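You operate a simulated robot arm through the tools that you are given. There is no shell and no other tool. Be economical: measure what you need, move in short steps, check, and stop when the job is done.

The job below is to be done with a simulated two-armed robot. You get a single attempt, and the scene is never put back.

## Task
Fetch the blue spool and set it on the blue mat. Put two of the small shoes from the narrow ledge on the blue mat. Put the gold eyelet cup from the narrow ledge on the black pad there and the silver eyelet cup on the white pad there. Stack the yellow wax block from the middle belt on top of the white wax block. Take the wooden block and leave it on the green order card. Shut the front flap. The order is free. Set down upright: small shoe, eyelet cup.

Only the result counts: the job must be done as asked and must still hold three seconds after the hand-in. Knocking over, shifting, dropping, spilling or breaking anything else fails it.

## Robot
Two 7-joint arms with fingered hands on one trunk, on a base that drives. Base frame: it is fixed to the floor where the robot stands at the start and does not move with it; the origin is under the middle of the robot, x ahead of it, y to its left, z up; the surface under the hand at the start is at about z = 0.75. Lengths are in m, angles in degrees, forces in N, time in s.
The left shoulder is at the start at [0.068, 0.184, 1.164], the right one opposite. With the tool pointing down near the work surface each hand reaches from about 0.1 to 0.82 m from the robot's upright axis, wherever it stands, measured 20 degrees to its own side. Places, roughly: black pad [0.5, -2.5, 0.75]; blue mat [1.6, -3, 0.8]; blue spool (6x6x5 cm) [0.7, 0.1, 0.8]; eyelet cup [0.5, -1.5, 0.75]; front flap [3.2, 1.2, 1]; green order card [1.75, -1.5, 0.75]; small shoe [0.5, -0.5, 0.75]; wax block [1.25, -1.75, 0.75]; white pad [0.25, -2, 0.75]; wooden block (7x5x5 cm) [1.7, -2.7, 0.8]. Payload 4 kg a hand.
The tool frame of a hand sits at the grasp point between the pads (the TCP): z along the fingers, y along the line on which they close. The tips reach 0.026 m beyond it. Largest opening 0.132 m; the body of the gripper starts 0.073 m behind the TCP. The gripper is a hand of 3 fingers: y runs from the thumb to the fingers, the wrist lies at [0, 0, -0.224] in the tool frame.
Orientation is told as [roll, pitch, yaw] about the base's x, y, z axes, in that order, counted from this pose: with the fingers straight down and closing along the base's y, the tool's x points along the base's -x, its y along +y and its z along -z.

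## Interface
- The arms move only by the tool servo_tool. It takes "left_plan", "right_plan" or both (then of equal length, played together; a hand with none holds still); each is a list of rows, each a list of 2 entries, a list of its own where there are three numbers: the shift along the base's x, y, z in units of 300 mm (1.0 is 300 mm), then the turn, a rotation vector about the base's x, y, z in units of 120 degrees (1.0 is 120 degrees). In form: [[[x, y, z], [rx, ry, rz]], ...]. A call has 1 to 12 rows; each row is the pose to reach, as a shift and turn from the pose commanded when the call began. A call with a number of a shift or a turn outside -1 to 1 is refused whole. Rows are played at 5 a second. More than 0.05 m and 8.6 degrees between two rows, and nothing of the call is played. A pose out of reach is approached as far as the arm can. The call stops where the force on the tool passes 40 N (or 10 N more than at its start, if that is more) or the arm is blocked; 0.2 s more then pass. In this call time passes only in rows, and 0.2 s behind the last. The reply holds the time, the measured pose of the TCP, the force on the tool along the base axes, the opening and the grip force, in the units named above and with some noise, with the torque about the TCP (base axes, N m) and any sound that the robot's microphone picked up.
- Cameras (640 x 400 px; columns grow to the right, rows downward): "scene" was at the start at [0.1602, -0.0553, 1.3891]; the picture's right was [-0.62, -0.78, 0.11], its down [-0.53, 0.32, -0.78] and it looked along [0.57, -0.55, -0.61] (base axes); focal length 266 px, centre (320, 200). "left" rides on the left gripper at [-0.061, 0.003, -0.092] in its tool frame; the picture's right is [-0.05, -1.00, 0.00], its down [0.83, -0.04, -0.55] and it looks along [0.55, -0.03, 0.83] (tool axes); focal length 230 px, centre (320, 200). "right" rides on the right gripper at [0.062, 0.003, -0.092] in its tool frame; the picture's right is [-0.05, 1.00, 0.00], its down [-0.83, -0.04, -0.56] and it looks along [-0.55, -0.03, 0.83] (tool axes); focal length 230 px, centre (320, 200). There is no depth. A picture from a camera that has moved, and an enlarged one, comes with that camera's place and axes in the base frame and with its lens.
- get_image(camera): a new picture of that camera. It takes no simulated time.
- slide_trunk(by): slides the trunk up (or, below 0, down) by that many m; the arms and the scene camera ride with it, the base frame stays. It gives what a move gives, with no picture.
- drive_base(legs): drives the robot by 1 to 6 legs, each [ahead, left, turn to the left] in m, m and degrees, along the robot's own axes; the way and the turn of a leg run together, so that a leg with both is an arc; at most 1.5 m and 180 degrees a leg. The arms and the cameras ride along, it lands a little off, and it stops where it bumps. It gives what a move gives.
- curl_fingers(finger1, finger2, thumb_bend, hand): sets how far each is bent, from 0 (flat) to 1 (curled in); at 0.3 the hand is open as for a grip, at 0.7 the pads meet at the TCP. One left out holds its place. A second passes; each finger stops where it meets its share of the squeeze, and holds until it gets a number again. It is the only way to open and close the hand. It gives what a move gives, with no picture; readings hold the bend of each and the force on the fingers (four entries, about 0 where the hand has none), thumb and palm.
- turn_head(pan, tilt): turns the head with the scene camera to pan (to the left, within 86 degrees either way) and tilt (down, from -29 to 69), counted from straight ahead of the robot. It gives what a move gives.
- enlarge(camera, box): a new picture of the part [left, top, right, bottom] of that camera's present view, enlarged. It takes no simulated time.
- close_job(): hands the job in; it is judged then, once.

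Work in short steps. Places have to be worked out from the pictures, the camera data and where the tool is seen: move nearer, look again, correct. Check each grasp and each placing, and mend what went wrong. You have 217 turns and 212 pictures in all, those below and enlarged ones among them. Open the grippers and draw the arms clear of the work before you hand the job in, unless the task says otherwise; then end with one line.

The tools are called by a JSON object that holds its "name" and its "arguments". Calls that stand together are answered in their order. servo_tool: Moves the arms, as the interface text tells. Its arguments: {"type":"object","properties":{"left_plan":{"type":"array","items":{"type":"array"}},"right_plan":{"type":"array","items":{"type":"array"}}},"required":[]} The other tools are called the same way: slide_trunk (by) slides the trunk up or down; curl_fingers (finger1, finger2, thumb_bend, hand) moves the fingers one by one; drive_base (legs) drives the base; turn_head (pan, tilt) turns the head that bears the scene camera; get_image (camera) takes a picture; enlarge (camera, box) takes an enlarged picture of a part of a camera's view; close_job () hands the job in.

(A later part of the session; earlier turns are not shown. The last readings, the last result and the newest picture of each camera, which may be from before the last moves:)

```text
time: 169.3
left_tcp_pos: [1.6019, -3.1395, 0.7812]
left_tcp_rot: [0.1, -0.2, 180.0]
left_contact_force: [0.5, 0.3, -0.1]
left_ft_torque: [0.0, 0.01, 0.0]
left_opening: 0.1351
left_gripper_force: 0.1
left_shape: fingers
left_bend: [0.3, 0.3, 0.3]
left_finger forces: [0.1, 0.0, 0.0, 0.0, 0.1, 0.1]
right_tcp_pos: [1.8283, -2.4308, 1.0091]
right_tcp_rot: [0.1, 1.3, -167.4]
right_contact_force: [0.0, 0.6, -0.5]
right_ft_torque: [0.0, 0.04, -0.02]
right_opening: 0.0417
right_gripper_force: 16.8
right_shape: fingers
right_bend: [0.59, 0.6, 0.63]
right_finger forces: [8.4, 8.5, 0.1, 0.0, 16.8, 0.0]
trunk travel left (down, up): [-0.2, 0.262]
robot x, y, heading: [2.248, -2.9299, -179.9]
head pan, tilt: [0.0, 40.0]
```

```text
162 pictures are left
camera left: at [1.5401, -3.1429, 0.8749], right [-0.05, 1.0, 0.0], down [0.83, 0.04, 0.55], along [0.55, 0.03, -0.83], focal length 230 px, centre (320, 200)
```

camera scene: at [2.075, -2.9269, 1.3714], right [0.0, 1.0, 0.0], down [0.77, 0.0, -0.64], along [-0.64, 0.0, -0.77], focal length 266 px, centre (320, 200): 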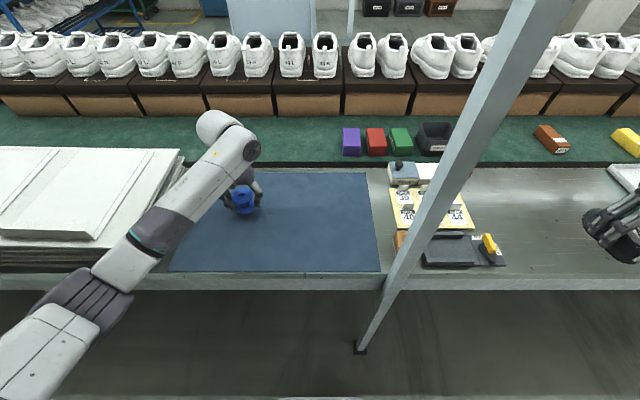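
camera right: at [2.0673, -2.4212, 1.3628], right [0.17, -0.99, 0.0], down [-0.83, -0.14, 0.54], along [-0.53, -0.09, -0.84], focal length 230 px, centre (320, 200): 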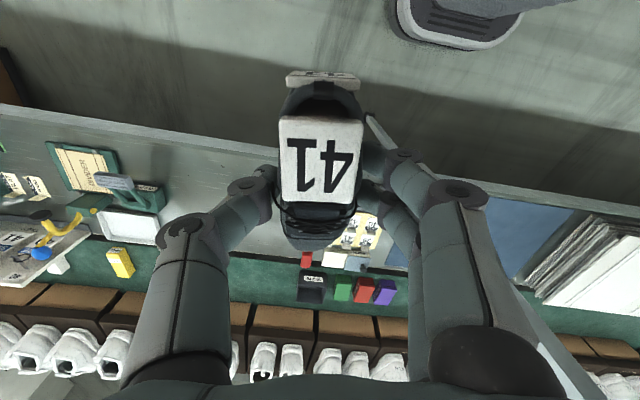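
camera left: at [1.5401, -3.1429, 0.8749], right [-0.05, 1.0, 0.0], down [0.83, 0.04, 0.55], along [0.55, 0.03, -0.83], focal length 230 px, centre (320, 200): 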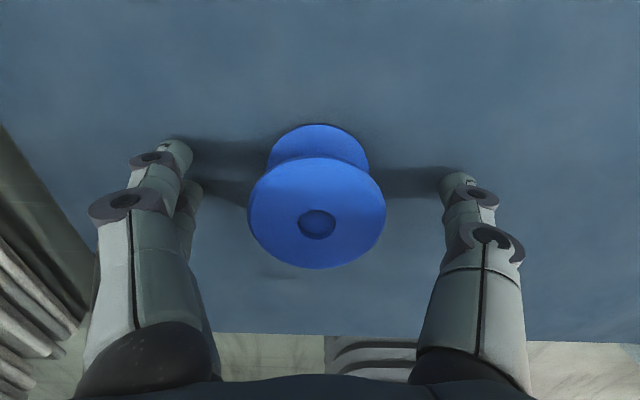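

Spool stands on the mat. I raise the left hand and draw it back toward the robot.

{"name": "servo_tool", "arguments": {"left_plan": [[[0, 0, 0.12], [0, 0, 0]], [[0, 0, 0.27], [0, 0, 0]], [[0, 0, 0.42], [0, 0, 0]], [[0, 0, 0.57], [0, 0, 0]], [[0, 0, 0.72], [0, 0, 0]], [[0, 0, 0.87], [0, 0, 0]], [[0.15, 0, 0.87], [0, 0, 0]], [[0.3, 0, 0.87], [0, 0, 0]], [[0.45, 0.0, 0.87], [0, 0, 0]], [[0.6, 0, 0.87], [0, 0, 0]]]}}

{"name": "get_image", "arguments": {"camera": "scene"}}

```text
time: 171.5
left_tcp_pos: [1.7816, -3.1403, 1.0434]
left_tcp_rot: [0.1, -0.4, -179.9]
left_contact_force: [0.1, 0.7, 0.1]
left_ft_torque: [0.0, 0.05, 0.03]
left_opening: 0.1348
left_gripper_force: 0.1
left_shape: fingers
left_bend: [0.3, 0.3, 0.3]
left_finger forces: [0.1, 0.0, 0.0, 0.1, 0.0, 0.0]
right_tcp_pos: [1.8282, -2.4332, 1.0112]
right_tcp_rot: [-0.1, 1.4, -167.4]
right_contact_force: [0.0, 0.6, -0.5]
right_ft_torque: [0.01, 0.01, 0.04]
right_opening: 0.0418
right_gripper_force: 16.8
right_shape: fingers
right_bend: [0.59, 0.6, 0.63]
right_finger forces: [8.4, 8.4, 0.0, 0.0, 16.7, 0.1]
trunk travel left (down, up): [-0.2, 0.262]
robot x, y, heading: [2.2451, -2.9294, -180.0]
head pan, tilt: [0.0, 40.0]
```

```text
161 pictures are left
camera scene: at [2.0767, -2.9273, 1.3717], right [0.0, 1.0, 0.0], down [0.77, 0.0, -0.64], along [-0.64, 0.0, -0.77], focal length 266 px, centre (320, 200)
```

scene: 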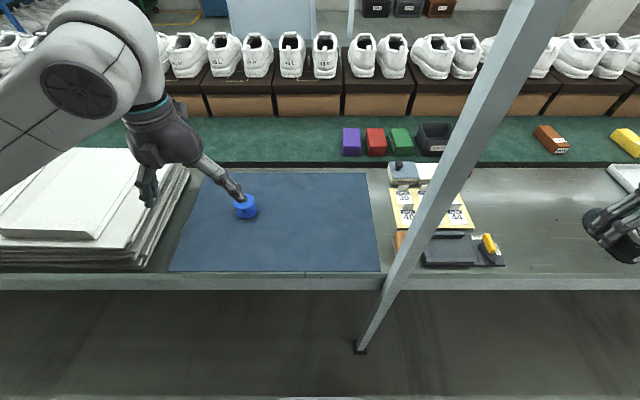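

Spool is placed. Now I back up, shift 0.5 m left past the post, and come in again for the shoe.

{"name": "drive_base", "arguments": {"legs": [[-0.25, 0, 0], [0, 0.5, 0], [0.25, 0, 0]]}}

{"name": "turn_head", "arguments": {"pan": -25, "tilt": 40}}

{"name": "get_image", "arguments": {"camera": "scene"}}

{"name": "get_image", "arguments": {"camera": "right"}}

```text
time: 177.2
left_tcp_pos: [1.7826, -3.6407, 1.0436]
left_tcp_rot: [0.1, -0.3, -179.8]
left_contact_force: [-0.2, 0.6, 0.1]
left_ft_torque: [0.03, -0.03, 0.02]
left_opening: 0.135
left_gripper_force: 0.1
left_shape: fingers
left_bend: [0.3, 0.3, 0.3]
left_finger forces: [0.0, 0.0, 0.0, 0.1, 0.0, 0.1]
right_tcp_pos: [1.8276, -2.9332, 1.0093]
right_tcp_rot: [0.0, 1.4, -167.0]
right_contact_force: [0.5, 0.0, -0.2]
right_ft_torque: [-0.01, 0.0, 0.01]
right_opening: 0.0416
right_gripper_force: 16.5
right_shape: fingers
right_bend: [0.59, 0.6, 0.63]
right_finger forces: [8.4, 8.4, 0.0, 0.1, 16.9, 0.0]
trunk travel left (down, up): [-0.2, 0.262]
robot x, y, heading: [2.2476, -3.4296, -179.9]
head pan, tilt: [0.0, 40.0]
```

```text
time: 178.1
left_tcp_pos: [1.7849, -3.6411, 1.0425]
left_tcp_rot: [0.2, -0.4, -179.8]
left_contact_force: [0.8, 0.0, 0.5]
left_ft_torque: [-0.03, -0.02, 0.01]
left_opening: 0.1351
left_gripper_force: 0.1
left_shape: fingers
left_bend: [0.3, 0.3, 0.3]
left_finger forces: [0.1, 0.0, 0.0, 0.0, 0.0, 0.1]
right_tcp_pos: [1.829, -2.9339, 1.0092]
right_tcp_rot: [0.0, 1.2, -167.1]
right_contact_force: [0.2, 0.1, -1.0]
right_ft_torque: [-0.02, 0.02, -0.02]
right_opening: 0.0416
right_gripper_force: 17.0
right_shape: fingers
right_bend: [0.59, 0.6, 0.63]
right_finger forces: [8.4, 8.4, 0.1, 0.0, 16.7, 0.1]
trunk travel left (down, up): [-0.2, 0.262]
robot x, y, heading: [2.2505, -3.4264, -179.9]
head pan, tilt: [-25.0, 40.0]
```

```text
160 pictures are left
camera scene: at [2.0862, -3.3914, 1.3729], right [0.41, 0.91, 0.07], down [0.71, -0.27, -0.65], along [-0.57, 0.32, -0.75], focal length 266 px, centre (320, 200)
```

scene: 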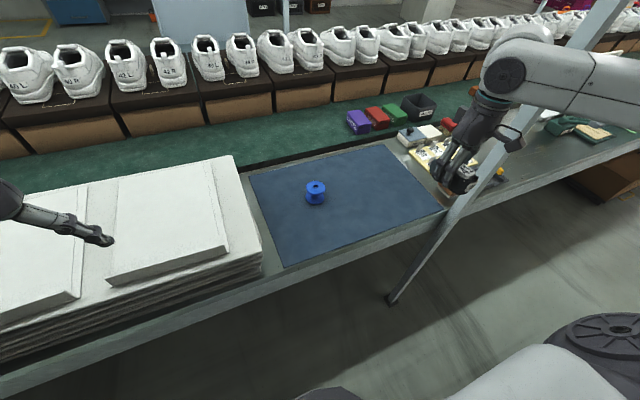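

```text
159 pictures are left
camera right: at [1.887, -2.9231, 1.1032], right [0.17, -0.98, 0.0], down [-0.83, -0.15, 0.54], along [-0.53, -0.09, -0.84], focal length 230 px, centre (320, 200)
```

right: 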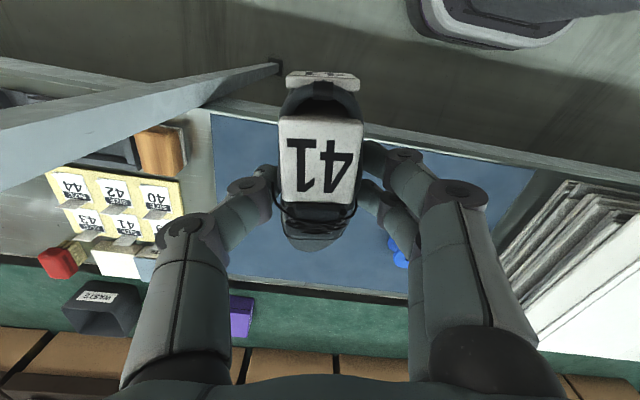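

The shoe hangs over the mat with the right hand clear of the post. I move it to (1.60,−2.99) and lower to 0.81.

{"name": "servo_tool", "arguments": {"right_plan": [[[-0.15, -0.037, 0], [0, 0, 0]], [[-0.3, -0.075, 0], [0, 0, 0]], [[-0.45, -0.11, 0], [0, 0, 0]], [[-0.6, -0.15, 0], [0, 0, 0]], [[-0.763, -0.187, 0], [0, 0, 0]], [[-0.763, -0.187, -0.15], [0, 0, 0]], [[-0.763, -0.187, -0.3], [0, 0, 0]], [[-0.763, -0.187, -0.45], [0, 0, 0]], [[-0.763, -0.187, -0.58], [0, 0, 0]], [[-0.763, -0.187, -0.665], [0, 0, 0]]]}}

{"name": "get_image", "arguments": {"camera": "right"}}

{"name": "enlarge", "arguments": {"camera": "scene", "box": [240, 120, 480, 270]}}

```text
refused: row 5 steps farther than a row can; nothing moved
```

```text
158 pictures are left
camera right: at [1.887, -2.9231, 1.1032], right [0.17, -0.98, 0.0], down [-0.83, -0.15, 0.54], along [-0.53, -0.09, -0.84], focal length 230 px, centre (320, 200)
```

right: 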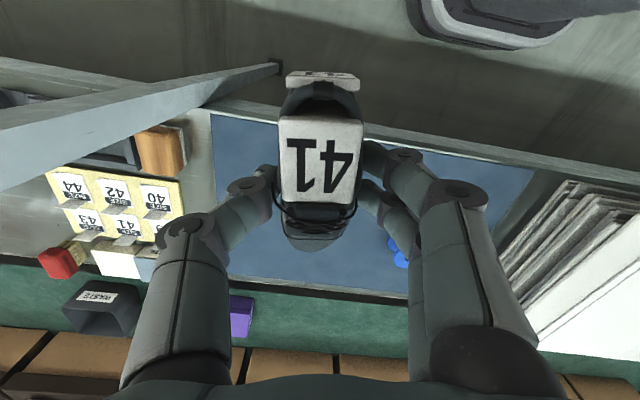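

```text
2.67 times, centred on (360, 195) of scene
camera zoom: at [2.0862, -3.3914, 1.3729], right [0.41, 0.91, 0.07], down [0.71, -0.27, -0.65], along [-0.57, 0.32, -0.75], focal length 710 px, centre (213, 213)
```

zoom: 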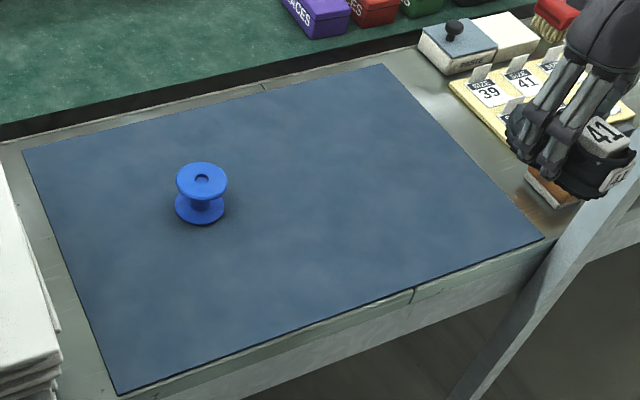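

One row was too long; I resend with smaller steps.

{"name": "servo_tool", "arguments": {"right_plan": [[[-0.153, -0.037, 0], [0, 0, 0]], [[-0.306, -0.075, 0], [0, 0, 0]], [[-0.459, -0.112, 0], [0, 0, 0]], [[-0.612, -0.15, 0], [0, 0, 0]], [[-0.763, -0.187, 0], [0, 0, 0]], [[-0.763, -0.187, -0.15], [0, 0, 0]], [[-0.763, -0.187, -0.3], [0, 0, 0]], [[-0.763, -0.187, -0.45], [0, 0, 0]], [[-0.763, -0.187, -0.58], [0, 0, 0]], [[-0.763, -0.187, -0.665], [0, 0, 0]]]}}

{"name": "get_image", "arguments": {"camera": "right"}}

{"name": "enlarge", "arguments": {"camera": "scene", "box": [240, 120, 480, 270]}}

```text
time: 180.3
left_tcp_pos: [1.7846, -3.6404, 1.0423]
left_tcp_rot: [0.2, -0.3, -179.8]
left_contact_force: [-0.5, -0.1, 0.0]
left_ft_torque: [0.04, -0.02, 0.02]
left_opening: 0.1349
left_gripper_force: 0.1
left_shape: fingers
left_bend: [0.3, 0.3, 0.3]
left_finger forces: [0.1, 0.0, 0.0, 0.1, 0.1, 0.1]
right_tcp_pos: [1.6004, -2.9907, 0.8092]
right_tcp_rot: [0.0, 1.4, -167.1]
right_contact_force: [-0.5, -0.3, -0.7]
right_ft_torque: [0.01, 0.02, 0.01]
right_opening: 0.0411
right_gripper_force: 16.3
right_shape: fingers
right_bend: [0.59, 0.6, 0.63]
right_finger forces: [8.3, 8.0, 0.0, 0.1, 16.3, 0.0]
trunk travel left (down, up): [-0.2, 0.262]
robot x, y, heading: [2.2493, -3.4276, -179.8]
head pan, tilt: [-25.0, 40.0]
```

```text
156 pictures are left
camera right: at [1.6584, -2.9795, 0.9035], right [0.17, -0.98, 0.0], down [-0.83, -0.15, 0.54], along [-0.53, -0.09, -0.84], focal length 230 px, centre (320, 200)
```

right: 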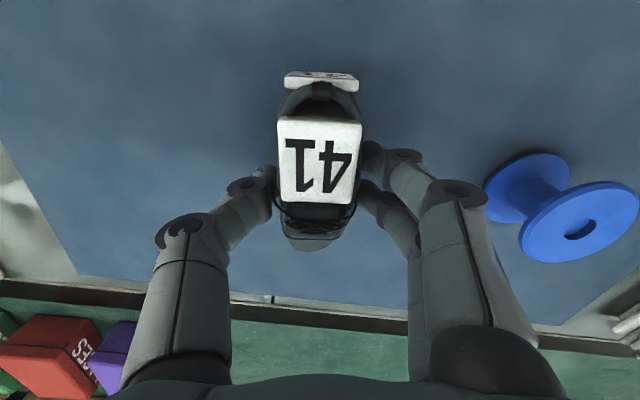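

```text
2.67 times, centred on (360, 195) of scene
camera zoom: at [2.0851, -3.3914, 1.3728], right [0.41, 0.91, 0.07], down [0.71, -0.27, -0.65], along [-0.57, 0.32, -0.75], focal length 710 px, centre (213, 213)
```

zoom: 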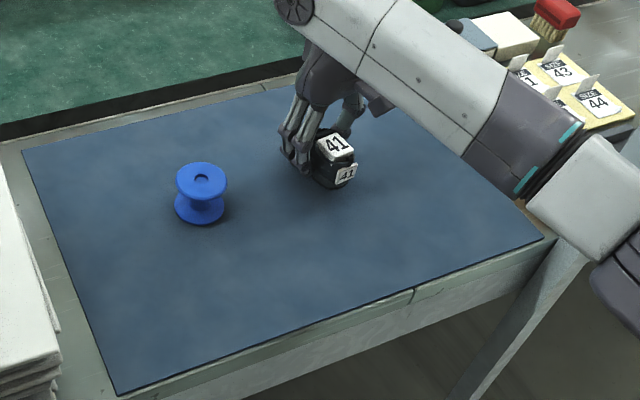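

I lower in fine steps, shifting 1.5 cm away from the spool.

{"name": "servo_tool", "arguments": {"right_plan": [[[0, 0.05, 0], [0, 0, 0]], [[0, 0.05, -0.025], [0, 0, 0]], [[0, 0.05, -0.04], [0, 0, 0]], [[0, 0.05, -0.05], [0, 0, 0]]]}}

```text
time: 181.3
left_tcp_pos: [1.7839, -3.6409, 1.0421]
left_tcp_rot: [0.1, -0.4, -179.8]
left_contact_force: [0.1, -0.4, 0.1]
left_ft_torque: [-0.02, 0.02, 0.04]
left_opening: 0.1346
left_gripper_force: 0.0
left_shape: fingers
left_bend: [0.3, 0.3, 0.3]
left_finger forces: [0.1, 0.0, 0.0, 0.0, 0.0, 0.1]
right_tcp_pos: [1.5987, -2.974, 0.7954]
right_tcp_rot: [0.0, 1.3, -167.1]
right_contact_force: [0.1, 0.1, -0.8]
right_ft_torque: [-0.04, -0.01, -0.02]
right_opening: 0.0413
right_gripper_force: 16.4
right_shape: fingers
right_bend: [0.59, 0.6, 0.63]
right_finger forces: [8.3, 8.0, 0.1, 0.1, 16.2, 0.1]
trunk travel left (down, up): [-0.2, 0.262]
robot x, y, heading: [2.249, -3.4317, -180.2]
head pan, tilt: [-25.0, 40.0]
```

{"name": "servo_tool", "arguments": {"right_plan": [[[0, 0, -0.008], [0, 0, 0]], [[0, 0, -0.014], [0, 0, 0]]]}}

```text
time: 181.9
left_tcp_pos: [1.7834, -3.6409, 1.0431]
left_tcp_rot: [0.1, -0.3, -179.8]
left_contact_force: [0.3, 0.0, -0.3]
left_ft_torque: [0.0, -0.02, 0.01]
left_opening: 0.1349
left_gripper_force: 0.2
left_shape: fingers
left_bend: [0.3, 0.3, 0.3]
left_finger forces: [0.0, 0.1, 0.0, 0.0, 0.0, 0.0]
right_tcp_pos: [1.5987, -2.9749, 0.7906]
right_tcp_rot: [0.0, 1.3, -167.2]
right_contact_force: [-0.3, 1.0, 1.1]
right_ft_torque: [0.01, 0.05, 0.0]
right_opening: 0.0412
right_gripper_force: 16.9
right_shape: fingers
right_bend: [0.59, 0.6, 0.63]
right_finger forces: [8.2, 8.0, 0.0, 0.0, 16.6, 0.1]
trunk travel left (down, up): [-0.2, 0.262]
robot x, y, heading: [2.2519, -3.4309, -180.0]
head pan, tilt: [-25.0, 40.0]
```

{"name": "servo_tool", "arguments": {"right_plan": [[[0, 0, -0.006], [0, 0, 0]]]}}

{"name": "curl_fingers", "arguments": {"hand": "right", "finger1": 0.5, "finger2": 0.5, "thumb_bend": 0.5}}

{"name": "get_image", "arguments": {"camera": "right"}}

```text
time: 182.3
left_tcp_pos: [1.7844, -3.6421, 1.0424]
left_tcp_rot: [0.0, -0.3, -179.8]
left_contact_force: [0.0, 0.2, 0.0]
left_ft_torque: [0.0, -0.02, 0.0]
left_opening: 0.135
left_gripper_force: 0.0
left_shape: fingers
left_bend: [0.3, 0.3, 0.3]
left_finger forces: [0.0, 0.0, 0.0, 0.0, 0.1, 0.0]
right_tcp_pos: [1.5997, -2.9734, 0.7903]
right_tcp_rot: [-0.2, 1.2, -167.1]
right_contact_force: [0.1, 1.3, 7.4]
right_ft_torque: [0.05, 0.06, -0.06]
right_opening: 0.0411
right_gripper_force: 17.8
right_shape: fingers
right_bend: [0.6, 0.61, 0.63]
right_finger forces: [8.7, 8.5, 0.0, 0.0, 17.5, 0.0]
trunk travel left (down, up): [-0.2, 0.262]
robot x, y, heading: [2.2522, -3.4277, -180.1]
head pan, tilt: [-25.0, 40.0]
```

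```text
time: 183.3
left_tcp_pos: [1.7844, -3.6414, 1.042]
left_tcp_rot: [0.1, -0.4, -179.7]
left_contact_force: [-0.2, 0.3, 0.2]
left_ft_torque: [-0.01, -0.02, 0.01]
left_opening: 0.1349
left_gripper_force: 0.1
left_shape: fingers
left_bend: [0.3, 0.3, 0.3]
left_finger forces: [0.0, 0.1, 0.0, 0.1, 0.0, 0.1]
right_tcp_pos: [1.5997, -2.9752, 0.7887]
right_tcp_rot: [-0.1, 1.4, -167.1]
right_contact_force: [-0.3, -0.3, 0.1]
right_ft_torque: [0.0, 0.0, 0.0]
right_opening: 0.0671
right_gripper_force: 0.1
right_shape: fingers
right_bend: [0.5, 0.5, 0.5]
right_finger forces: [0.0, 0.1, 0.0, 0.0, 0.1, 0.1]
trunk travel left (down, up): [-0.2, 0.262]
robot x, y, heading: [2.2458, -3.4286, -180.0]
head pan, tilt: [-25.0, 40.0]
```

```text
154 pictures are left
camera right: at [1.6578, -2.9641, 0.8827], right [0.17, -0.98, 0.0], down [-0.83, -0.15, 0.54], along [-0.53, -0.09, -0.84], focal length 230 px, centre (320, 200)
```

right: 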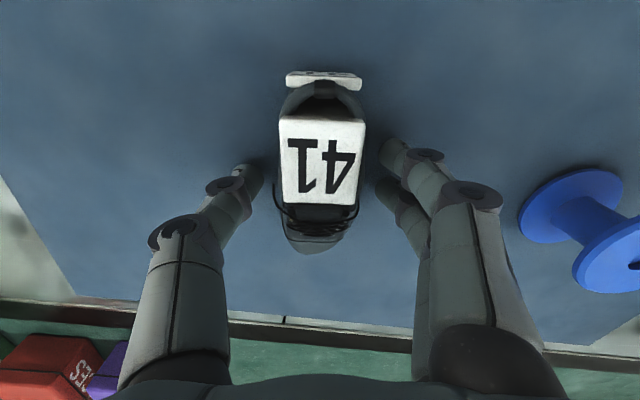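

Shoe released upright. I raise the right hand straight up and draw back.

{"name": "servo_tool", "arguments": {"right_plan": [[[0, 0, 0.1], [0, 0, 0]], [[0, 0, 0.25], [0, 0, 0]], [[0, 0, 0.4], [0, 0, 0]], [[0, 0, 0.55], [0, 0, 0]], [[0, 0, 0.7], [0, 0, 0]], [[0.15, 0, 0.75], [0, 0, 0]], [[0.3, 0, 0.75], [0, 0, 0]], [[0.45, 0, 0.75], [0, 0, 0]], [[0.6, 0, 0.75], [0, 0, 0]], [[0.75, 0, 0.75], [0, 0, 0]]]}}

{"name": "curl_fingers", "arguments": {"hand": "right", "finger1": 0.3, "finger2": 0.3, "thumb_bend": 0.3}}

{"name": "get_image", "arguments": {"camera": "scene"}}

{"name": "get_image", "arguments": {"camera": "right"}}

```text
time: 185.5
left_tcp_pos: [1.786, -3.6428, 1.0442]
left_tcp_rot: [0.1, -0.5, -179.8]
left_contact_force: [0.7, -0.3, -0.1]
left_ft_torque: [0.02, 0.01, 0.0]
left_opening: 0.1349
left_gripper_force: 0.1
left_shape: fingers
left_bend: [0.3, 0.3, 0.3]
left_finger forces: [0.0, 0.1, 0.0, 0.0, 0.0, 0.0]
right_tcp_pos: [1.8267, -2.9752, 1.0143]
right_tcp_rot: [-0.1, 1.4, -167.0]
right_contact_force: [0.4, 0.5, -1.0]
right_ft_torque: [0.0, -0.01, -0.01]
right_opening: 0.0671
right_gripper_force: 0.0
right_shape: fingers
right_bend: [0.5, 0.5, 0.5]
right_finger forces: [0.0, 0.0, 0.0, 0.1, 0.0, 0.1]
trunk travel left (down, up): [-0.2, 0.262]
robot x, y, heading: [2.2458, -3.4286, -179.8]
head pan, tilt: [-25.0, 40.0]
```

```text
time: 186.5
left_tcp_pos: [1.7842, -3.6399, 1.0425]
left_tcp_rot: [0.0, -0.4, -179.8]
left_contact_force: [0.0, 0.3, 0.7]
left_ft_torque: [0.01, 0.02, 0.0]
left_opening: 0.1348
left_gripper_force: 0.1
left_shape: fingers
left_bend: [0.3, 0.3, 0.3]
left_finger forces: [0.0, 0.0, 0.1, 0.0, 0.1, 0.0]
right_tcp_pos: [1.825, -2.9745, 1.0124]
right_tcp_rot: [0.0, 1.3, -167.2]
right_contact_force: [-0.8, 0.4, 0.0]
right_ft_torque: [0.01, -0.02, 0.02]
right_opening: 0.1341
right_gripper_force: 0.2
right_shape: fingers
right_bend: [0.3, 0.3, 0.3]
right_finger forces: [0.0, 0.0, 0.0, 0.0, 0.0, 0.0]
trunk travel left (down, up): [-0.2, 0.262]
robot x, y, heading: [2.2504, -3.4279, -179.8]
head pan, tilt: [-25.0, 40.0]
```

```text
153 pictures are left
camera scene: at [2.0861, -3.3916, 1.3729], right [0.41, 0.91, 0.07], down [0.71, -0.27, -0.65], along [-0.57, 0.32, -0.75], focal length 266 px, centre (320, 200)
```

scene: 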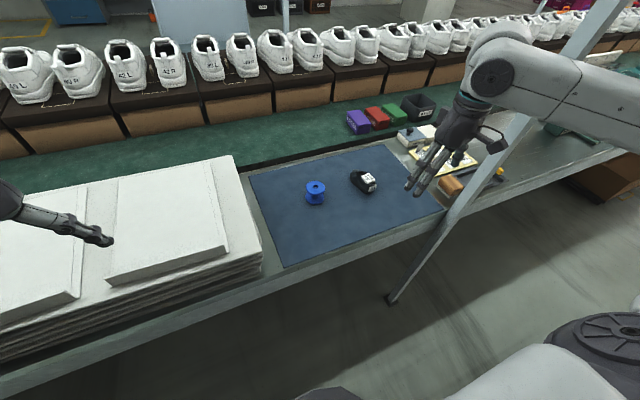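

```text
152 pictures are left
camera right: at [1.8828, -2.9645, 1.1073], right [0.17, -0.99, 0.0], down [-0.83, -0.15, 0.54], along [-0.53, -0.09, -0.84], focal length 230 px, centre (320, 200)
```

right: 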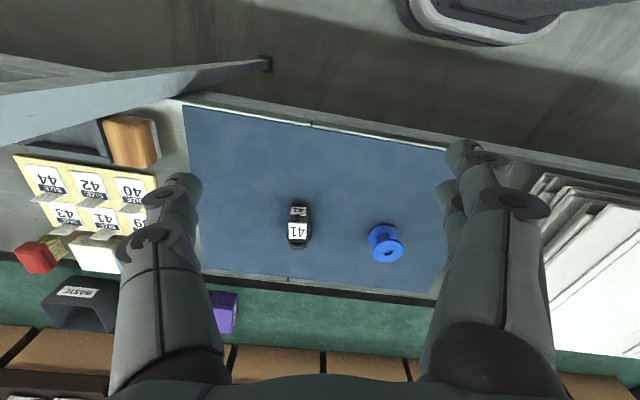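

Spool and shoe are on the mat. Next the wooden block beside the post: I take enlarged looks.

{"name": "enlarge", "arguments": {"camera": "right", "box": [0, 80, 240, 230]}}

{"name": "enlarge", "arguments": {"camera": "scene", "box": [380, 110, 540, 210]}}

```text
2.67 times, centred on (120, 155) of right
camera zoom: at [1.8828, -2.9645, 1.1073], right [0.17, -0.99, 0.0], down [-0.83, -0.15, 0.54], along [-0.53, -0.09, -0.84], focal length 614 px, centre (853, 320)
```

zoom: 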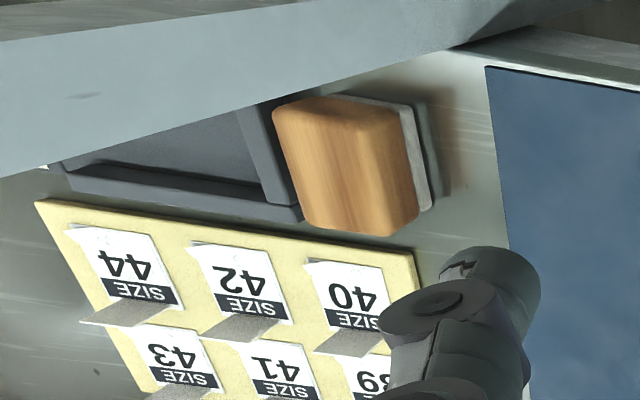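

```text
4.00 times, centred on (460, 160) of scene
camera zoom: at [2.0861, -3.3916, 1.3729], right [0.41, 0.91, 0.07], down [0.71, -0.27, -0.65], along [-0.57, 0.32, -0.75], focal length 1065 px, centre (-240, 360)
```

zoom: 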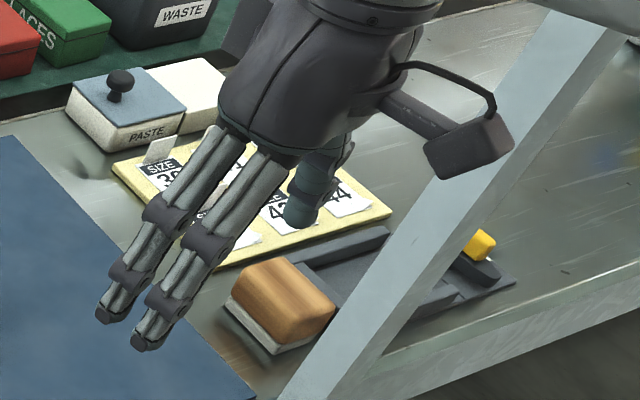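

The block sits between mat, dark tray and the post. I'll grasp it with the right hand from the +y side, wrist tilted away from the post. First I pull the left hand in, back off, shift right past the post and come in at y≈−2.38.

{"name": "servo_tool", "arguments": {"left_plan": [[[0.15, 0, 0], [0, 0, 0]], [[0.3, 0, 0], [0, 0, 0]], [[0.45, 0, 0.05], [0, 0, 0]], [[0.6, -0.05, 0.1], [0, 0, 0]]]}}

{"name": "drive_base", "arguments": {"legs": [[-0.25, 0, 0], [0, -1.05, 0], [0.22, 0, 0]]}}

{"name": "turn_head", "arguments": {"pan": 15, "tilt": 45}}

{"name": "get_image", "arguments": {"camera": "scene"}}

{"name": "get_image", "arguments": {"camera": "right"}}

```text
time: 187.5
left_tcp_pos: [1.9076, -3.6386, 1.1204]
left_tcp_rot: [0.1, -0.4, -179.9]
left_contact_force: [1.2, -0.4, 0.3]
left_ft_torque: [0.01, 0.06, 0.0]
left_opening: 0.1347
left_gripper_force: 0.0
left_shape: fingers
left_bend: [0.3, 0.3, 0.3]
left_finger forces: [0.1, 0.0, 0.0, 0.1, 0.1, 0.0]
left hand out of reach, approached as far as the arm can: row 2, 3, 4
right_tcp_pos: [1.8287, -2.9747, 1.0164]
right_tcp_rot: [-0.1, 1.1, -167.1]
right_contact_force: [0.9, 0.2, 0.8]
right_ft_torque: [-0.01, 0.04, -0.01]
right_opening: 0.1337
right_gripper_force: 0.2
right_shape: fingers
right_bend: [0.3, 0.3, 0.3]
right_finger forces: [0.0, 0.0, 0.0, 0.1, 0.1, 0.1]
trunk travel left (down, up): [-0.2, 0.262]
robot x, y, heading: [2.2482, -3.4298, -179.9]
head pan, tilt: [-25.0, 40.0]
```

```text
time: 195.6
left_tcp_pos: [1.9224, -2.6038, 1.1189]
left_tcp_rot: [0.2, -0.2, -179.2]
left_contact_force: [-0.4, 0.2, -0.2]
left_ft_torque: [0.0, 0.0, 0.01]
left_opening: 0.1349
left_gripper_force: 0.0
left_shape: fingers
left_bend: [0.3, 0.3, 0.3]
left_finger forces: [0.0, 0.0, 0.0, 0.0, 0.0, 0.0]
right_tcp_pos: [1.8357, -1.9403, 1.0134]
right_tcp_rot: [0.0, 1.3, -166.4]
right_contact_force: [-1.1, 0.4, -0.1]
right_ft_torque: [-0.03, 0.01, -0.04]
right_opening: 0.1339
right_gripper_force: 0.0
right_shape: fingers
right_bend: [0.3, 0.3, 0.3]
right_finger forces: [0.1, 0.1, 0.1, 0.0, 0.1, 0.0]
trunk travel left (down, up): [-0.2, 0.262]
robot x, y, heading: [2.2641, -2.3872, -179.0]
head pan, tilt: [-25.0, 40.0]
```

```text
time: 196.7
left_tcp_pos: [1.9218, -2.6033, 1.1197]
left_tcp_rot: [0.1, -0.3, -179.2]
left_contact_force: [-0.3, -0.1, -0.1]
left_ft_torque: [-0.02, 0.0, -0.02]
left_opening: 0.1346
left_gripper_force: 0.1
left_shape: fingers
left_bend: [0.3, 0.3, 0.3]
left_finger forces: [0.1, 0.1, 0.1, 0.0, 0.1, 0.0]
right_tcp_pos: [1.8355, -1.9411, 1.0138]
right_tcp_rot: [0.0, 1.3, -166.4]
right_contact_force: [-0.5, 0.6, 0.2]
right_ft_torque: [-0.01, 0.01, 0.01]
right_opening: 0.1337
right_gripper_force: 0.0
right_shape: fingers
right_bend: [0.3, 0.3, 0.3]
right_finger forces: [0.1, 0.0, 0.0, 0.0, 0.0, 0.0]
trunk travel left (down, up): [-0.2, 0.262]
robot x, y, heading: [2.2638, -2.3875, -179.3]
head pan, tilt: [15.0, 45.0]
```

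```text
149 pictures are left
camera scene: at [2.1021, -2.4109, 1.3654], right [-0.27, 0.96, -0.05], down [0.79, 0.19, -0.58], along [-0.55, -0.19, -0.82], focal length 266 px, centre (320, 200)
```

scene: 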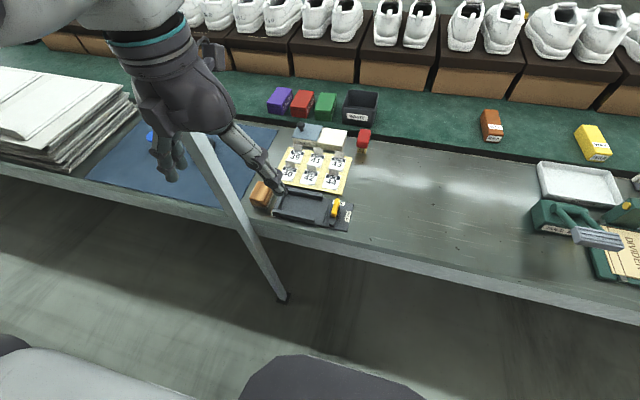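

```text
148 pictures are left
camera right: at [1.8933, -1.9293, 1.1071], right [0.18, -0.98, 0.0], down [-0.83, -0.16, 0.54], along [-0.53, -0.1, -0.84], focal length 230 px, centre (320, 200)
```

right: 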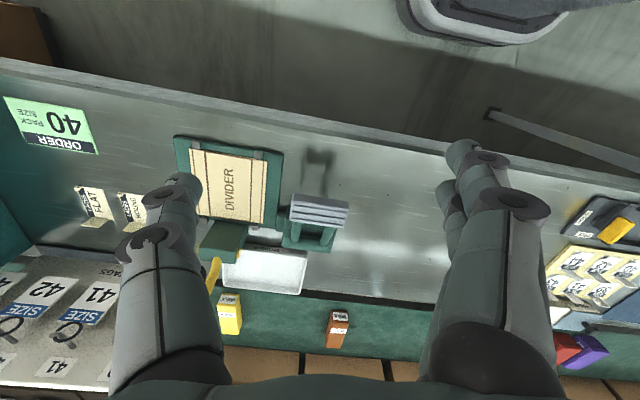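

I raise the left hand out of the way, then move the right hand to a point before the block with a 28° tilt (wrist leaning to −x).

{"name": "servo_tool", "arguments": {"left_plan": [[[0, 0, 0.15], [0, 0, 0]], [[0, 0, 0.3], [0, 0, 0]], [[0, 0, 0.45], [0, 0, 0]], [[0, 0, 0.6], [0, 0, 0]], [[0, 0, 0.75], [0, 0, 0]]]}}

{"name": "get_image", "arguments": {"camera": "scene"}}

```text
time: 197.9
left_tcp_pos: [1.9236, -2.603, 1.3449]
left_tcp_rot: [0.2, -0.4, -179.2]
left_contact_force: [0.5, 0.6, 0.5]
left_ft_torque: [-0.01, 0.03, -0.01]
left_opening: 0.135
left_gripper_force: 0.1
left_shape: fingers
left_bend: [0.3, 0.3, 0.3]
left_finger forces: [0.0, 0.0, 0.1, 0.0, 0.1, 0.0]
right_tcp_pos: [1.8371, -1.9388, 1.0138]
right_tcp_rot: [0.0, 1.2, -166.6]
right_contact_force: [0.3, 1.0, 0.6]
right_ft_torque: [0.0, 0.02, -0.01]
right_opening: 0.1341
right_gripper_force: 0.0
right_shape: fingers
right_bend: [0.3, 0.3, 0.3]
right_finger forces: [0.0, 0.0, 0.0, 0.1, 0.0, 0.1]
trunk travel left (down, up): [-0.2, 0.262]
robot x, y, heading: [2.2671, -2.3884, -179.3]
head pan, tilt: [15.0, 45.0]
```

```text
147 pictures are left
camera scene: at [2.1044, -2.4094, 1.3659], right [-0.27, 0.96, -0.05], down [0.79, 0.19, -0.58], along [-0.55, -0.19, -0.81], focal length 266 px, centre (320, 200)
```

scene: 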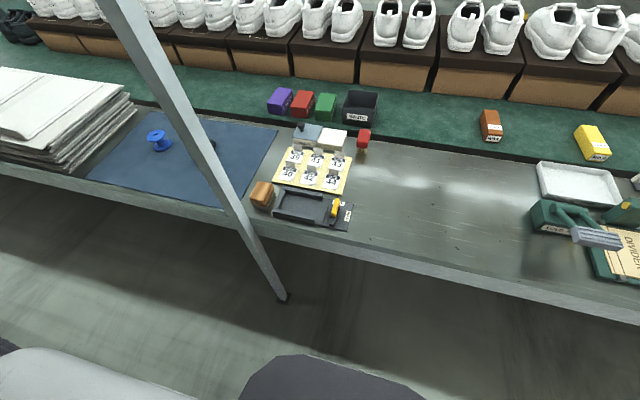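

Clear view now; enlarge the block.

{"name": "enlarge", "arguments": {"camera": "scene", "box": [200, 140, 360, 240]}}

```text
4.00 times, centred on (280, 190) of scene
camera zoom: at [2.1044, -2.4094, 1.3659], right [-0.27, 0.96, -0.05], down [0.79, 0.19, -0.58], along [-0.55, -0.19, -0.81], focal length 1065 px, centre (480, 240)
```

zoom: 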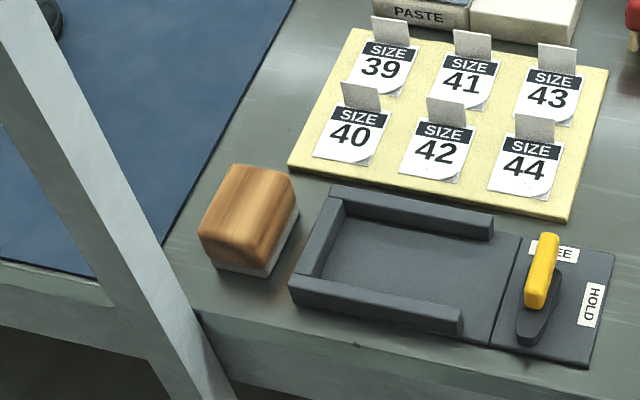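

The block: centre ≈(1.73,−2.71), long side along x, 2 cm gap to the tray. I start moving the right hand there, tilting as I go.

{"name": "servo_tool", "arguments": {"right_plan": [[[-0.04, -0.143, 0], [0.004, -0.033, -0.016]], [[-0.09, -0.285, 0], [0.008, -0.067, -0.032]], [[-0.13, -0.43, 0], [0.012, -0.1, -0.048]], [[-0.18, -0.57, 0], [0.016, -0.133, -0.064]], [[-0.22, -0.71, 0], [0.02, -0.167, -0.08]], [[-0.26, -0.85, 0], [0.024, -0.2, -0.096]], [[-0.3, -0.99, 0], [0.0275, -0.233, -0.1125]]]}}

{"name": "get_image", "arguments": {"camera": "scene"}}

```text
time: 199.5
left_tcp_pos: [1.9213, -2.606, 1.3437]
left_tcp_rot: [0.0, -0.2, -179.2]
left_contact_force: [-0.1, 0.4, -0.1]
left_ft_torque: [-0.02, -0.04, -0.01]
left_opening: 0.1348
left_gripper_force: 0.0
left_shape: fingers
left_bend: [0.3, 0.3, 0.3]
left_finger forces: [0.1, 0.1, 0.0, 0.0, 0.0, 0.0]
right_tcp_pos: [1.744, -2.2393, 1.0127]
right_tcp_rot: [-0.3, 29.5, 179.6]
right_contact_force: [0.1, 0.4, -0.1]
right_ft_torque: [0.04, -0.02, 0.01]
right_opening: 0.1342
right_gripper_force: 0.0
right_shape: fingers
right_bend: [0.3, 0.3, 0.3]
right_finger forces: [0.0, 0.0, 0.1, 0.1, 0.1, 0.0]
trunk travel left (down, up): [-0.2, 0.262]
robot x, y, heading: [2.2645, -2.388, -179.0]
head pan, tilt: [15.0, 45.0]
```

```text
145 pictures are left
camera scene: at [2.1009, -2.4126, 1.3652], right [-0.27, 0.96, -0.04], down [0.79, 0.2, -0.58], along [-0.55, -0.19, -0.82], focal length 266 px, centre (320, 200)
```

scene: 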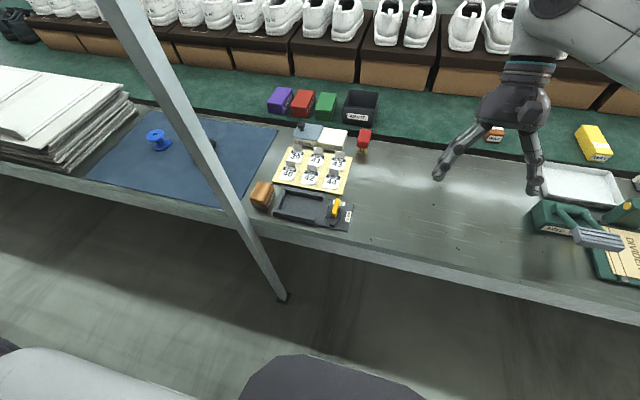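

Tilt is right. I continue toward the block, ending above it at z≈0.92.

{"name": "servo_tool", "arguments": {"right_plan": [[[-0.01, -0.16, 0], [0, 0, 0]], [[-0.03, -0.32, 0], [0, 0, 0]], [[-0.05, -0.48, 0], [0, 0, 0]], [[-0.065, -0.64, -0.03], [0, 0, 0]], [[-0.073, -0.8, -0.06], [0, 0, 0]], [[-0.073, -0.95, -0.1], [0, 0, 0]]]}}

{"name": "servo_tool", "arguments": {"right_plan": [[[0, -0.15, -0.03], [0, 0, 0]], [[0, -0.3, -0.06], [0, 0, 0]], [[0, -0.45, -0.12], [0, 0, 0]], [[0, -0.6, -0.2], [0, 0, 0]]]}}

{"name": "get_image", "arguments": {"camera": "right"}}

{"name": "get_image", "arguments": {"camera": "scene"}}

```text
time: 200.9
left_tcp_pos: [1.9231, -2.6067, 1.3451]
left_tcp_rot: [0.0, -0.4, -179.3]
left_contact_force: [-0.1, -0.3, -0.5]
left_ft_torque: [0.06, 0.0, 0.02]
left_opening: 0.1348
left_gripper_force: 0.0
left_shape: fingers
left_bend: [0.3, 0.3, 0.3]
left_finger forces: [0.0, 0.1, 0.0, 0.0, 0.1, 0.0]
right_tcp_pos: [1.7244, -2.5248, 0.9835]
right_tcp_rot: [-0.1, 29.5, 179.7]
right_contact_force: [0.1, -1.1, 0.3]
right_ft_torque: [0.02, -0.02, -0.01]
right_opening: 0.1341
right_gripper_force: 0.0
right_shape: fingers
right_bend: [0.3, 0.3, 0.3]
right_finger forces: [0.0, 0.0, 0.1, 0.1, 0.0, 0.1]
trunk travel left (down, up): [-0.2, 0.262]
robot x, y, heading: [2.2682, -2.3854, -178.9]
head pan, tilt: [15.0, 45.0]
```

```text
refused: row 4 steps farther than a row can; nothing moved
```

```text
144 pictures are left
camera right: at [1.7313, -2.5275, 1.0938], right [-0.05, -1.0, -0.03], down [-1.0, 0.05, 0.08], along [-0.07, 0.03, -1.0], focal length 230 px, centre (320, 200)
```

right: 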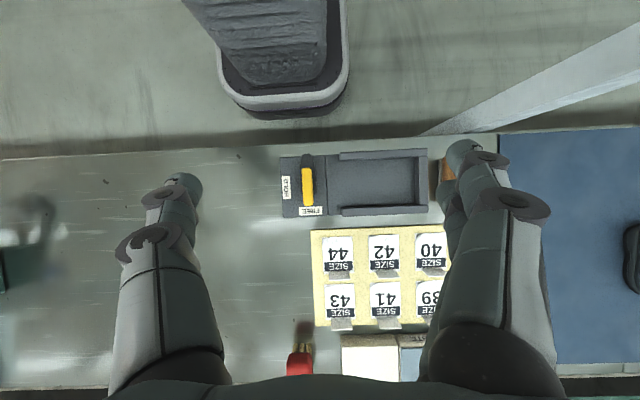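

```text
143 pictures are left
camera scene: at [2.1026, -2.4133, 1.3655], right [-0.27, 0.96, -0.04], down [0.79, 0.2, -0.58], along [-0.55, -0.19, -0.82], focal length 266 px, centre (320, 200)
```

scene: 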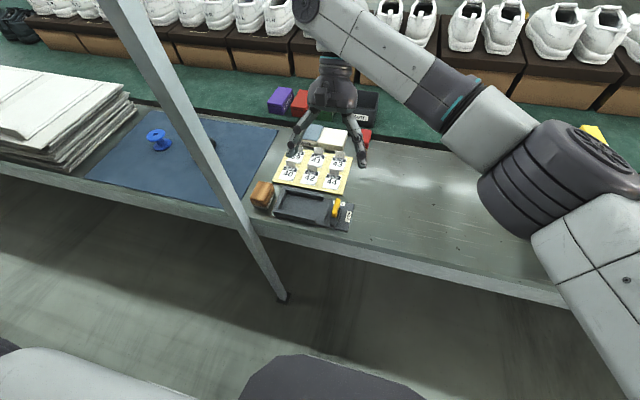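

The block is partly hidden by a finger. I step on to above it with smaller steps and pre-close the fingers slightly (0.4).

{"name": "servo_tool", "arguments": {"right_plan": [[[0, -0.14, -0.03], [0, 0, 0]], [[0, -0.28, -0.06], [0, 0, 0]], [[0, -0.42, -0.09], [0, 0, 0]], [[0, -0.54, -0.15], [0, 0, 0]], [[0, -0.62, -0.22], [0, 0, 0]]]}}

{"name": "curl_fingers", "arguments": {"hand": "right", "finger1": 0.4, "finger2": 0.4, "thumb_bend": 0.4}}

{"name": "get_image", "arguments": {"camera": "right"}}

{"name": "enlarge", "arguments": {"camera": "scene", "box": [200, 100, 360, 240]}}

```text
time: 202.1
left_tcp_pos: [1.9223, -2.6042, 1.3454]
left_tcp_rot: [0.0, -0.2, -179.1]
left_contact_force: [0.0, -0.1, 0.1]
left_ft_torque: [-0.01, -0.01, 0.0]
left_opening: 0.135
left_gripper_force: 0.1
left_shape: fingers
left_bend: [0.3, 0.3, 0.3]
left_finger forces: [0.0, 0.0, 0.0, 0.0, 0.0, 0.1]
right_tcp_pos: [1.7454, -2.5744, 0.9555]
right_tcp_rot: [0.0, 29.4, 179.7]
right_contact_force: [0.5, 0.5, 0.1]
right_ft_torque: [0.01, 0.0, -0.04]
right_opening: 0.1341
right_gripper_force: 0.0
right_shape: fingers
right_bend: [0.3, 0.3, 0.3]
right_finger forces: [0.1, 0.0, 0.1, 0.1, 0.0, 0.0]
right hand out of reach, approached as far as the arm can: row 2, 3, 4, 5
trunk travel left (down, up): [-0.2, 0.262]
robot x, y, heading: [2.2677, -2.3892, -179.0]
head pan, tilt: [15.0, 45.0]
```

```text
time: 203.1
left_tcp_pos: [1.9231, -2.6059, 1.343]
left_tcp_rot: [0.1, -0.3, -179.2]
left_contact_force: [0.3, -0.7, -0.3]
left_ft_torque: [-0.01, -0.01, 0.01]
left_opening: 0.1349
left_gripper_force: 0.0
left_shape: fingers
left_bend: [0.3, 0.3, 0.3]
left_finger forces: [0.0, 0.0, 0.1, 0.1, 0.0, 0.1]
right_tcp_pos: [1.7471, -2.5739, 0.9551]
right_tcp_rot: [-0.1, 29.4, 179.8]
right_contact_force: [0.1, -1.0, 1.0]
right_ft_torque: [0.03, 0.0, 0.0]
right_opening: 0.1019
right_gripper_force: 0.1
right_shape: fingers
right_bend: [0.4, 0.4, 0.4]
right_finger forces: [0.0, 0.0, 0.0, 0.0, 0.0, 0.0]
trunk travel left (down, up): [-0.2, 0.262]
robot x, y, heading: [2.2622, -2.3889, -179.0]
head pan, tilt: [15.0, 45.0]
```

```text
142 pictures are left
camera right: at [1.7543, -2.578, 1.0659], right [-0.05, -1.0, -0.03], down [-1.0, 0.05, 0.08], along [-0.07, 0.03, -1.0], focal length 230 px, centre (320, 200)
```

right: 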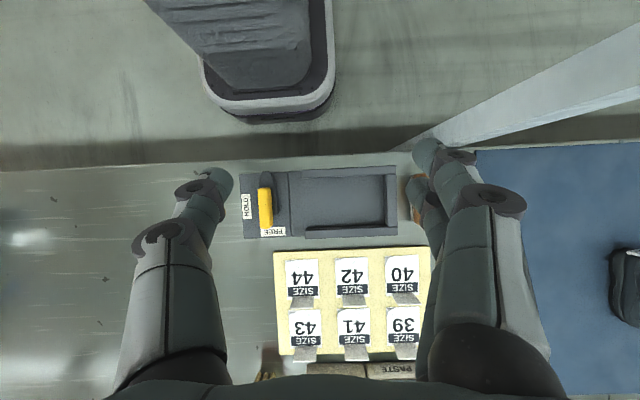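

```text
2.86 times, centred on (280, 170) of scene
camera zoom: at [2.1021, -2.411, 1.3654], right [-0.27, 0.96, -0.05], down [0.79, 0.2, -0.58], along [-0.55, -0.19, -0.82], focal length 761 px, centre (434, 286)
```

zoom: 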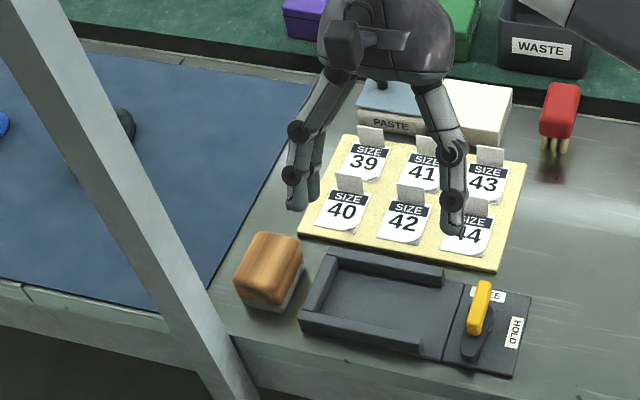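

Out of reach from here. I pull the hand back, then turn the base 25° left so that the right arm reaches along the table and the left arm stays away from the post.

{"name": "servo_tool", "arguments": {"right_plan": [[[0, 0.15, 0.05], [0, 0, 0]], [[0, 0.3, 0.1], [0, 0, 0]], [[0, 0.45, 0.15], [0, 0, 0]], [[0, 0.6, 0.15], [0, 0, 0]], [[0, 0.75, 0.15], [0, 0, 0]], [[0, 0.87, 0.15], [0, 0, 0]]]}}

{"name": "drive_base", "arguments": {"legs": [[-0.1, 0, 0], [0, 0, 25]]}}

{"name": "servo_tool", "arguments": {"left_plan": [[[0.07, -0.14, 0], [0, 0, 0]], [[0.14, -0.29, 0], [0, 0, 0]], [[0.21, -0.44, 0], [0, 0, 0]]]}}

{"name": "drive_base", "arguments": {"legs": [[0.19, -0.055, 0]]}}

{"name": "get_image", "arguments": {"camera": "scene"}}

{"name": "get_image", "arguments": {"camera": "right"}}

```text
time: 204.5
left_tcp_pos: [1.924, -2.6035, 1.3448]
left_tcp_rot: [0.1, -0.3, -179.2]
left_contact_force: [0.3, -0.3, -1.0]
left_ft_torque: [-0.02, -0.01, -0.02]
left_opening: 0.1347
left_gripper_force: 0.1
left_shape: fingers
left_bend: [0.3, 0.3, 0.3]
left_finger forces: [0.0, 0.1, 0.1, 0.0, 0.1, 0.0]
right_tcp_pos: [1.7458, -2.3128, 1.0013]
right_tcp_rot: [-0.1, 29.4, 179.9]
right_contact_force: [0.1, -0.6, 0.2]
right_ft_torque: [0.02, -0.01, 0.03]
right_opening: 0.1022
right_gripper_force: 0.0
right_shape: fingers
right_bend: [0.4, 0.4, 0.4]
right_finger forces: [0.0, 0.0, 0.1, 0.0, 0.1, 0.1]
trunk travel left (down, up): [-0.2, 0.262]
robot x, y, heading: [2.263, -2.3862, -179.2]
head pan, tilt: [15.0, 45.0]
```

```text
time: 206.9
left_tcp_pos: [2.1466, -2.7284, 1.3444]
left_tcp_rot: [0.0, -0.3, -154.2]
left_contact_force: [-0.2, -0.5, -0.9]
left_ft_torque: [0.02, 0.0, -0.01]
left_opening: 0.1349
left_gripper_force: 0.0
left_shape: fingers
left_bend: [0.3, 0.3, 0.3]
left_finger forces: [0.1, 0.0, 0.0, 0.0, 0.0, 0.0]
right_tcp_pos: [1.8604, -2.541, 1.0032]
right_tcp_rot: [-0.1, 29.4, -155.2]
right_contact_force: [-0.3, -0.1, 1.1]
right_ft_torque: [-0.01, 0.01, 0.01]
right_opening: 0.102
right_gripper_force: 0.1
right_shape: fingers
right_bend: [0.4, 0.4, 0.4]
right_finger forces: [0.0, 0.0, 0.0, 0.0, 0.1, 0.0]
trunk travel left (down, up): [-0.2, 0.262]
robot x, y, heading: [2.3654, -2.3864, -154.1]
head pan, tilt: [15.0, 45.0]
```

```text
time: 207.7
left_tcp_pos: [2.1478, -2.8322, 1.298]
left_tcp_rot: [0.0, -0.4, -154.0]
left_contact_force: [-0.4, -0.5, -0.4]
left_ft_torque: [0.05, -0.01, 0.03]
left_opening: 0.1348
left_gripper_force: 0.0
left_shape: fingers
left_bend: [0.3, 0.3, 0.3]
left_finger forces: [0.1, 0.0, 0.0, 0.1, 0.0, 0.0]
left hand out of reach, approached as far as the arm can: row 1, 2, 3
right_tcp_pos: [1.8609, -2.541, 1.0025]
right_tcp_rot: [-0.1, 29.4, -155.2]
right_contact_force: [-0.5, 0.1, -0.7]
right_ft_torque: [0.03, 0.04, -0.04]
right_opening: 0.1023
right_gripper_force: 0.0
right_shape: fingers
right_bend: [0.4, 0.4, 0.4]
right_finger forces: [0.0, 0.0, 0.0, 0.0, 0.1, 0.1]
trunk travel left (down, up): [-0.2, 0.262]
robot x, y, heading: [2.3643, -2.3872, -153.9]
head pan, tilt: [15.0, 45.0]
```

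```text
time: 209.3
left_tcp_pos: [1.9518, -2.8651, 1.2999]
left_tcp_rot: [-0.1, -0.5, -154.3]
left_contact_force: [0.5, 0.3, -0.4]
left_ft_torque: [0.04, 0.01, 0.02]
left_opening: 0.1348
left_gripper_force: 0.0
left_shape: fingers
left_bend: [0.3, 0.3, 0.3]
left_finger forces: [0.0, 0.0, 0.0, 0.0, 0.1, 0.1]
right_tcp_pos: [1.6663, -2.5736, 1.0019]
right_tcp_rot: [0.0, 29.4, -155.3]
right_contact_force: [-0.2, 0.4, -0.4]
right_ft_torque: [0.01, -0.02, -0.01]
right_opening: 0.1021
right_gripper_force: 0.2
right_shape: fingers
right_bend: [0.4, 0.4, 0.4]
right_finger forces: [0.0, 0.0, 0.1, 0.0, 0.1, 0.0]
trunk travel left (down, up): [-0.2, 0.262]
robot x, y, heading: [2.1719, -2.4187, -154.4]
head pan, tilt: [15.0, 45.0]
```

```text
140 pictures are left
camera scene: at [2.0314, -2.5101, 1.3656], right [-0.65, 0.76, -0.05], down [0.64, 0.51, -0.58], along [-0.41, -0.4, -0.82], focal length 266 px, centre (320, 200)
```

scene: 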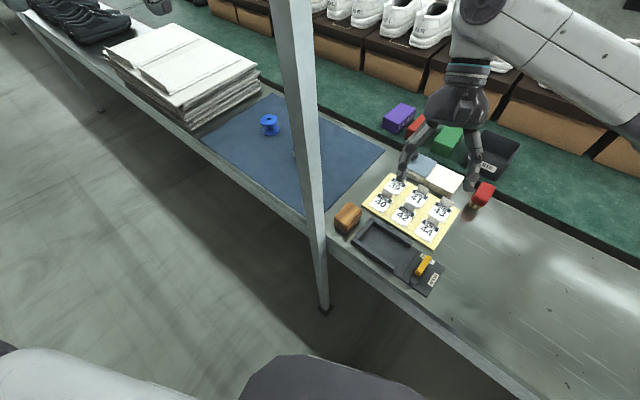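

```text
139 pictures are left
camera right: at [1.6738, -2.5722, 1.1137], right [0.38, -0.93, -0.03], down [-0.92, -0.38, 0.08], along [-0.08, 0.0, -1.0], focal length 230 px, centre (320, 200)
```

right: 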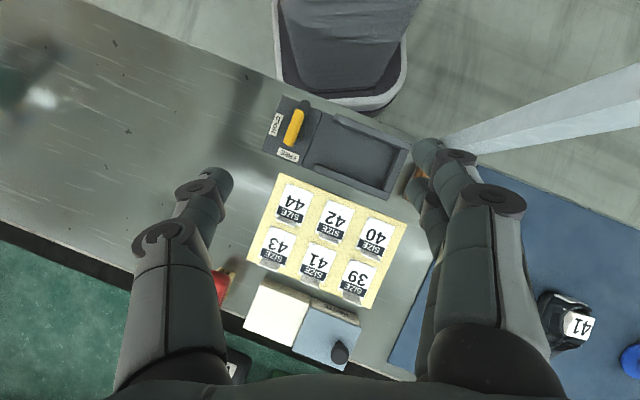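

Much better posture. I enlarge the block to fix its place.

{"name": "enlarge", "arguments": {"camera": "scene", "box": [280, 160, 440, 260]}}

```text
4.00 times, centred on (360, 210) of scene
camera zoom: at [2.0314, -2.5101, 1.3656], right [-0.65, 0.76, -0.05], down [0.64, 0.51, -0.58], along [-0.41, -0.4, -0.82], focal length 1065 px, centre (160, 160)
```

zoom: 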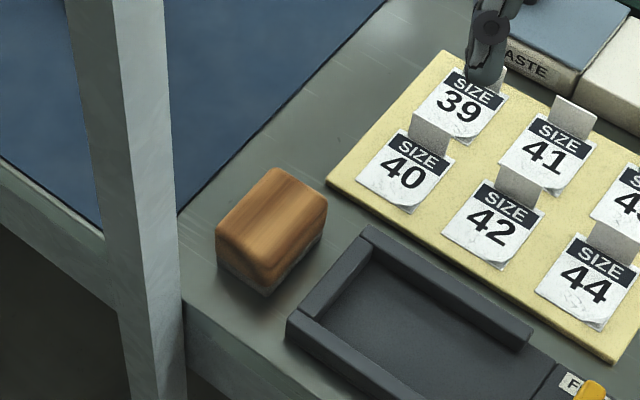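

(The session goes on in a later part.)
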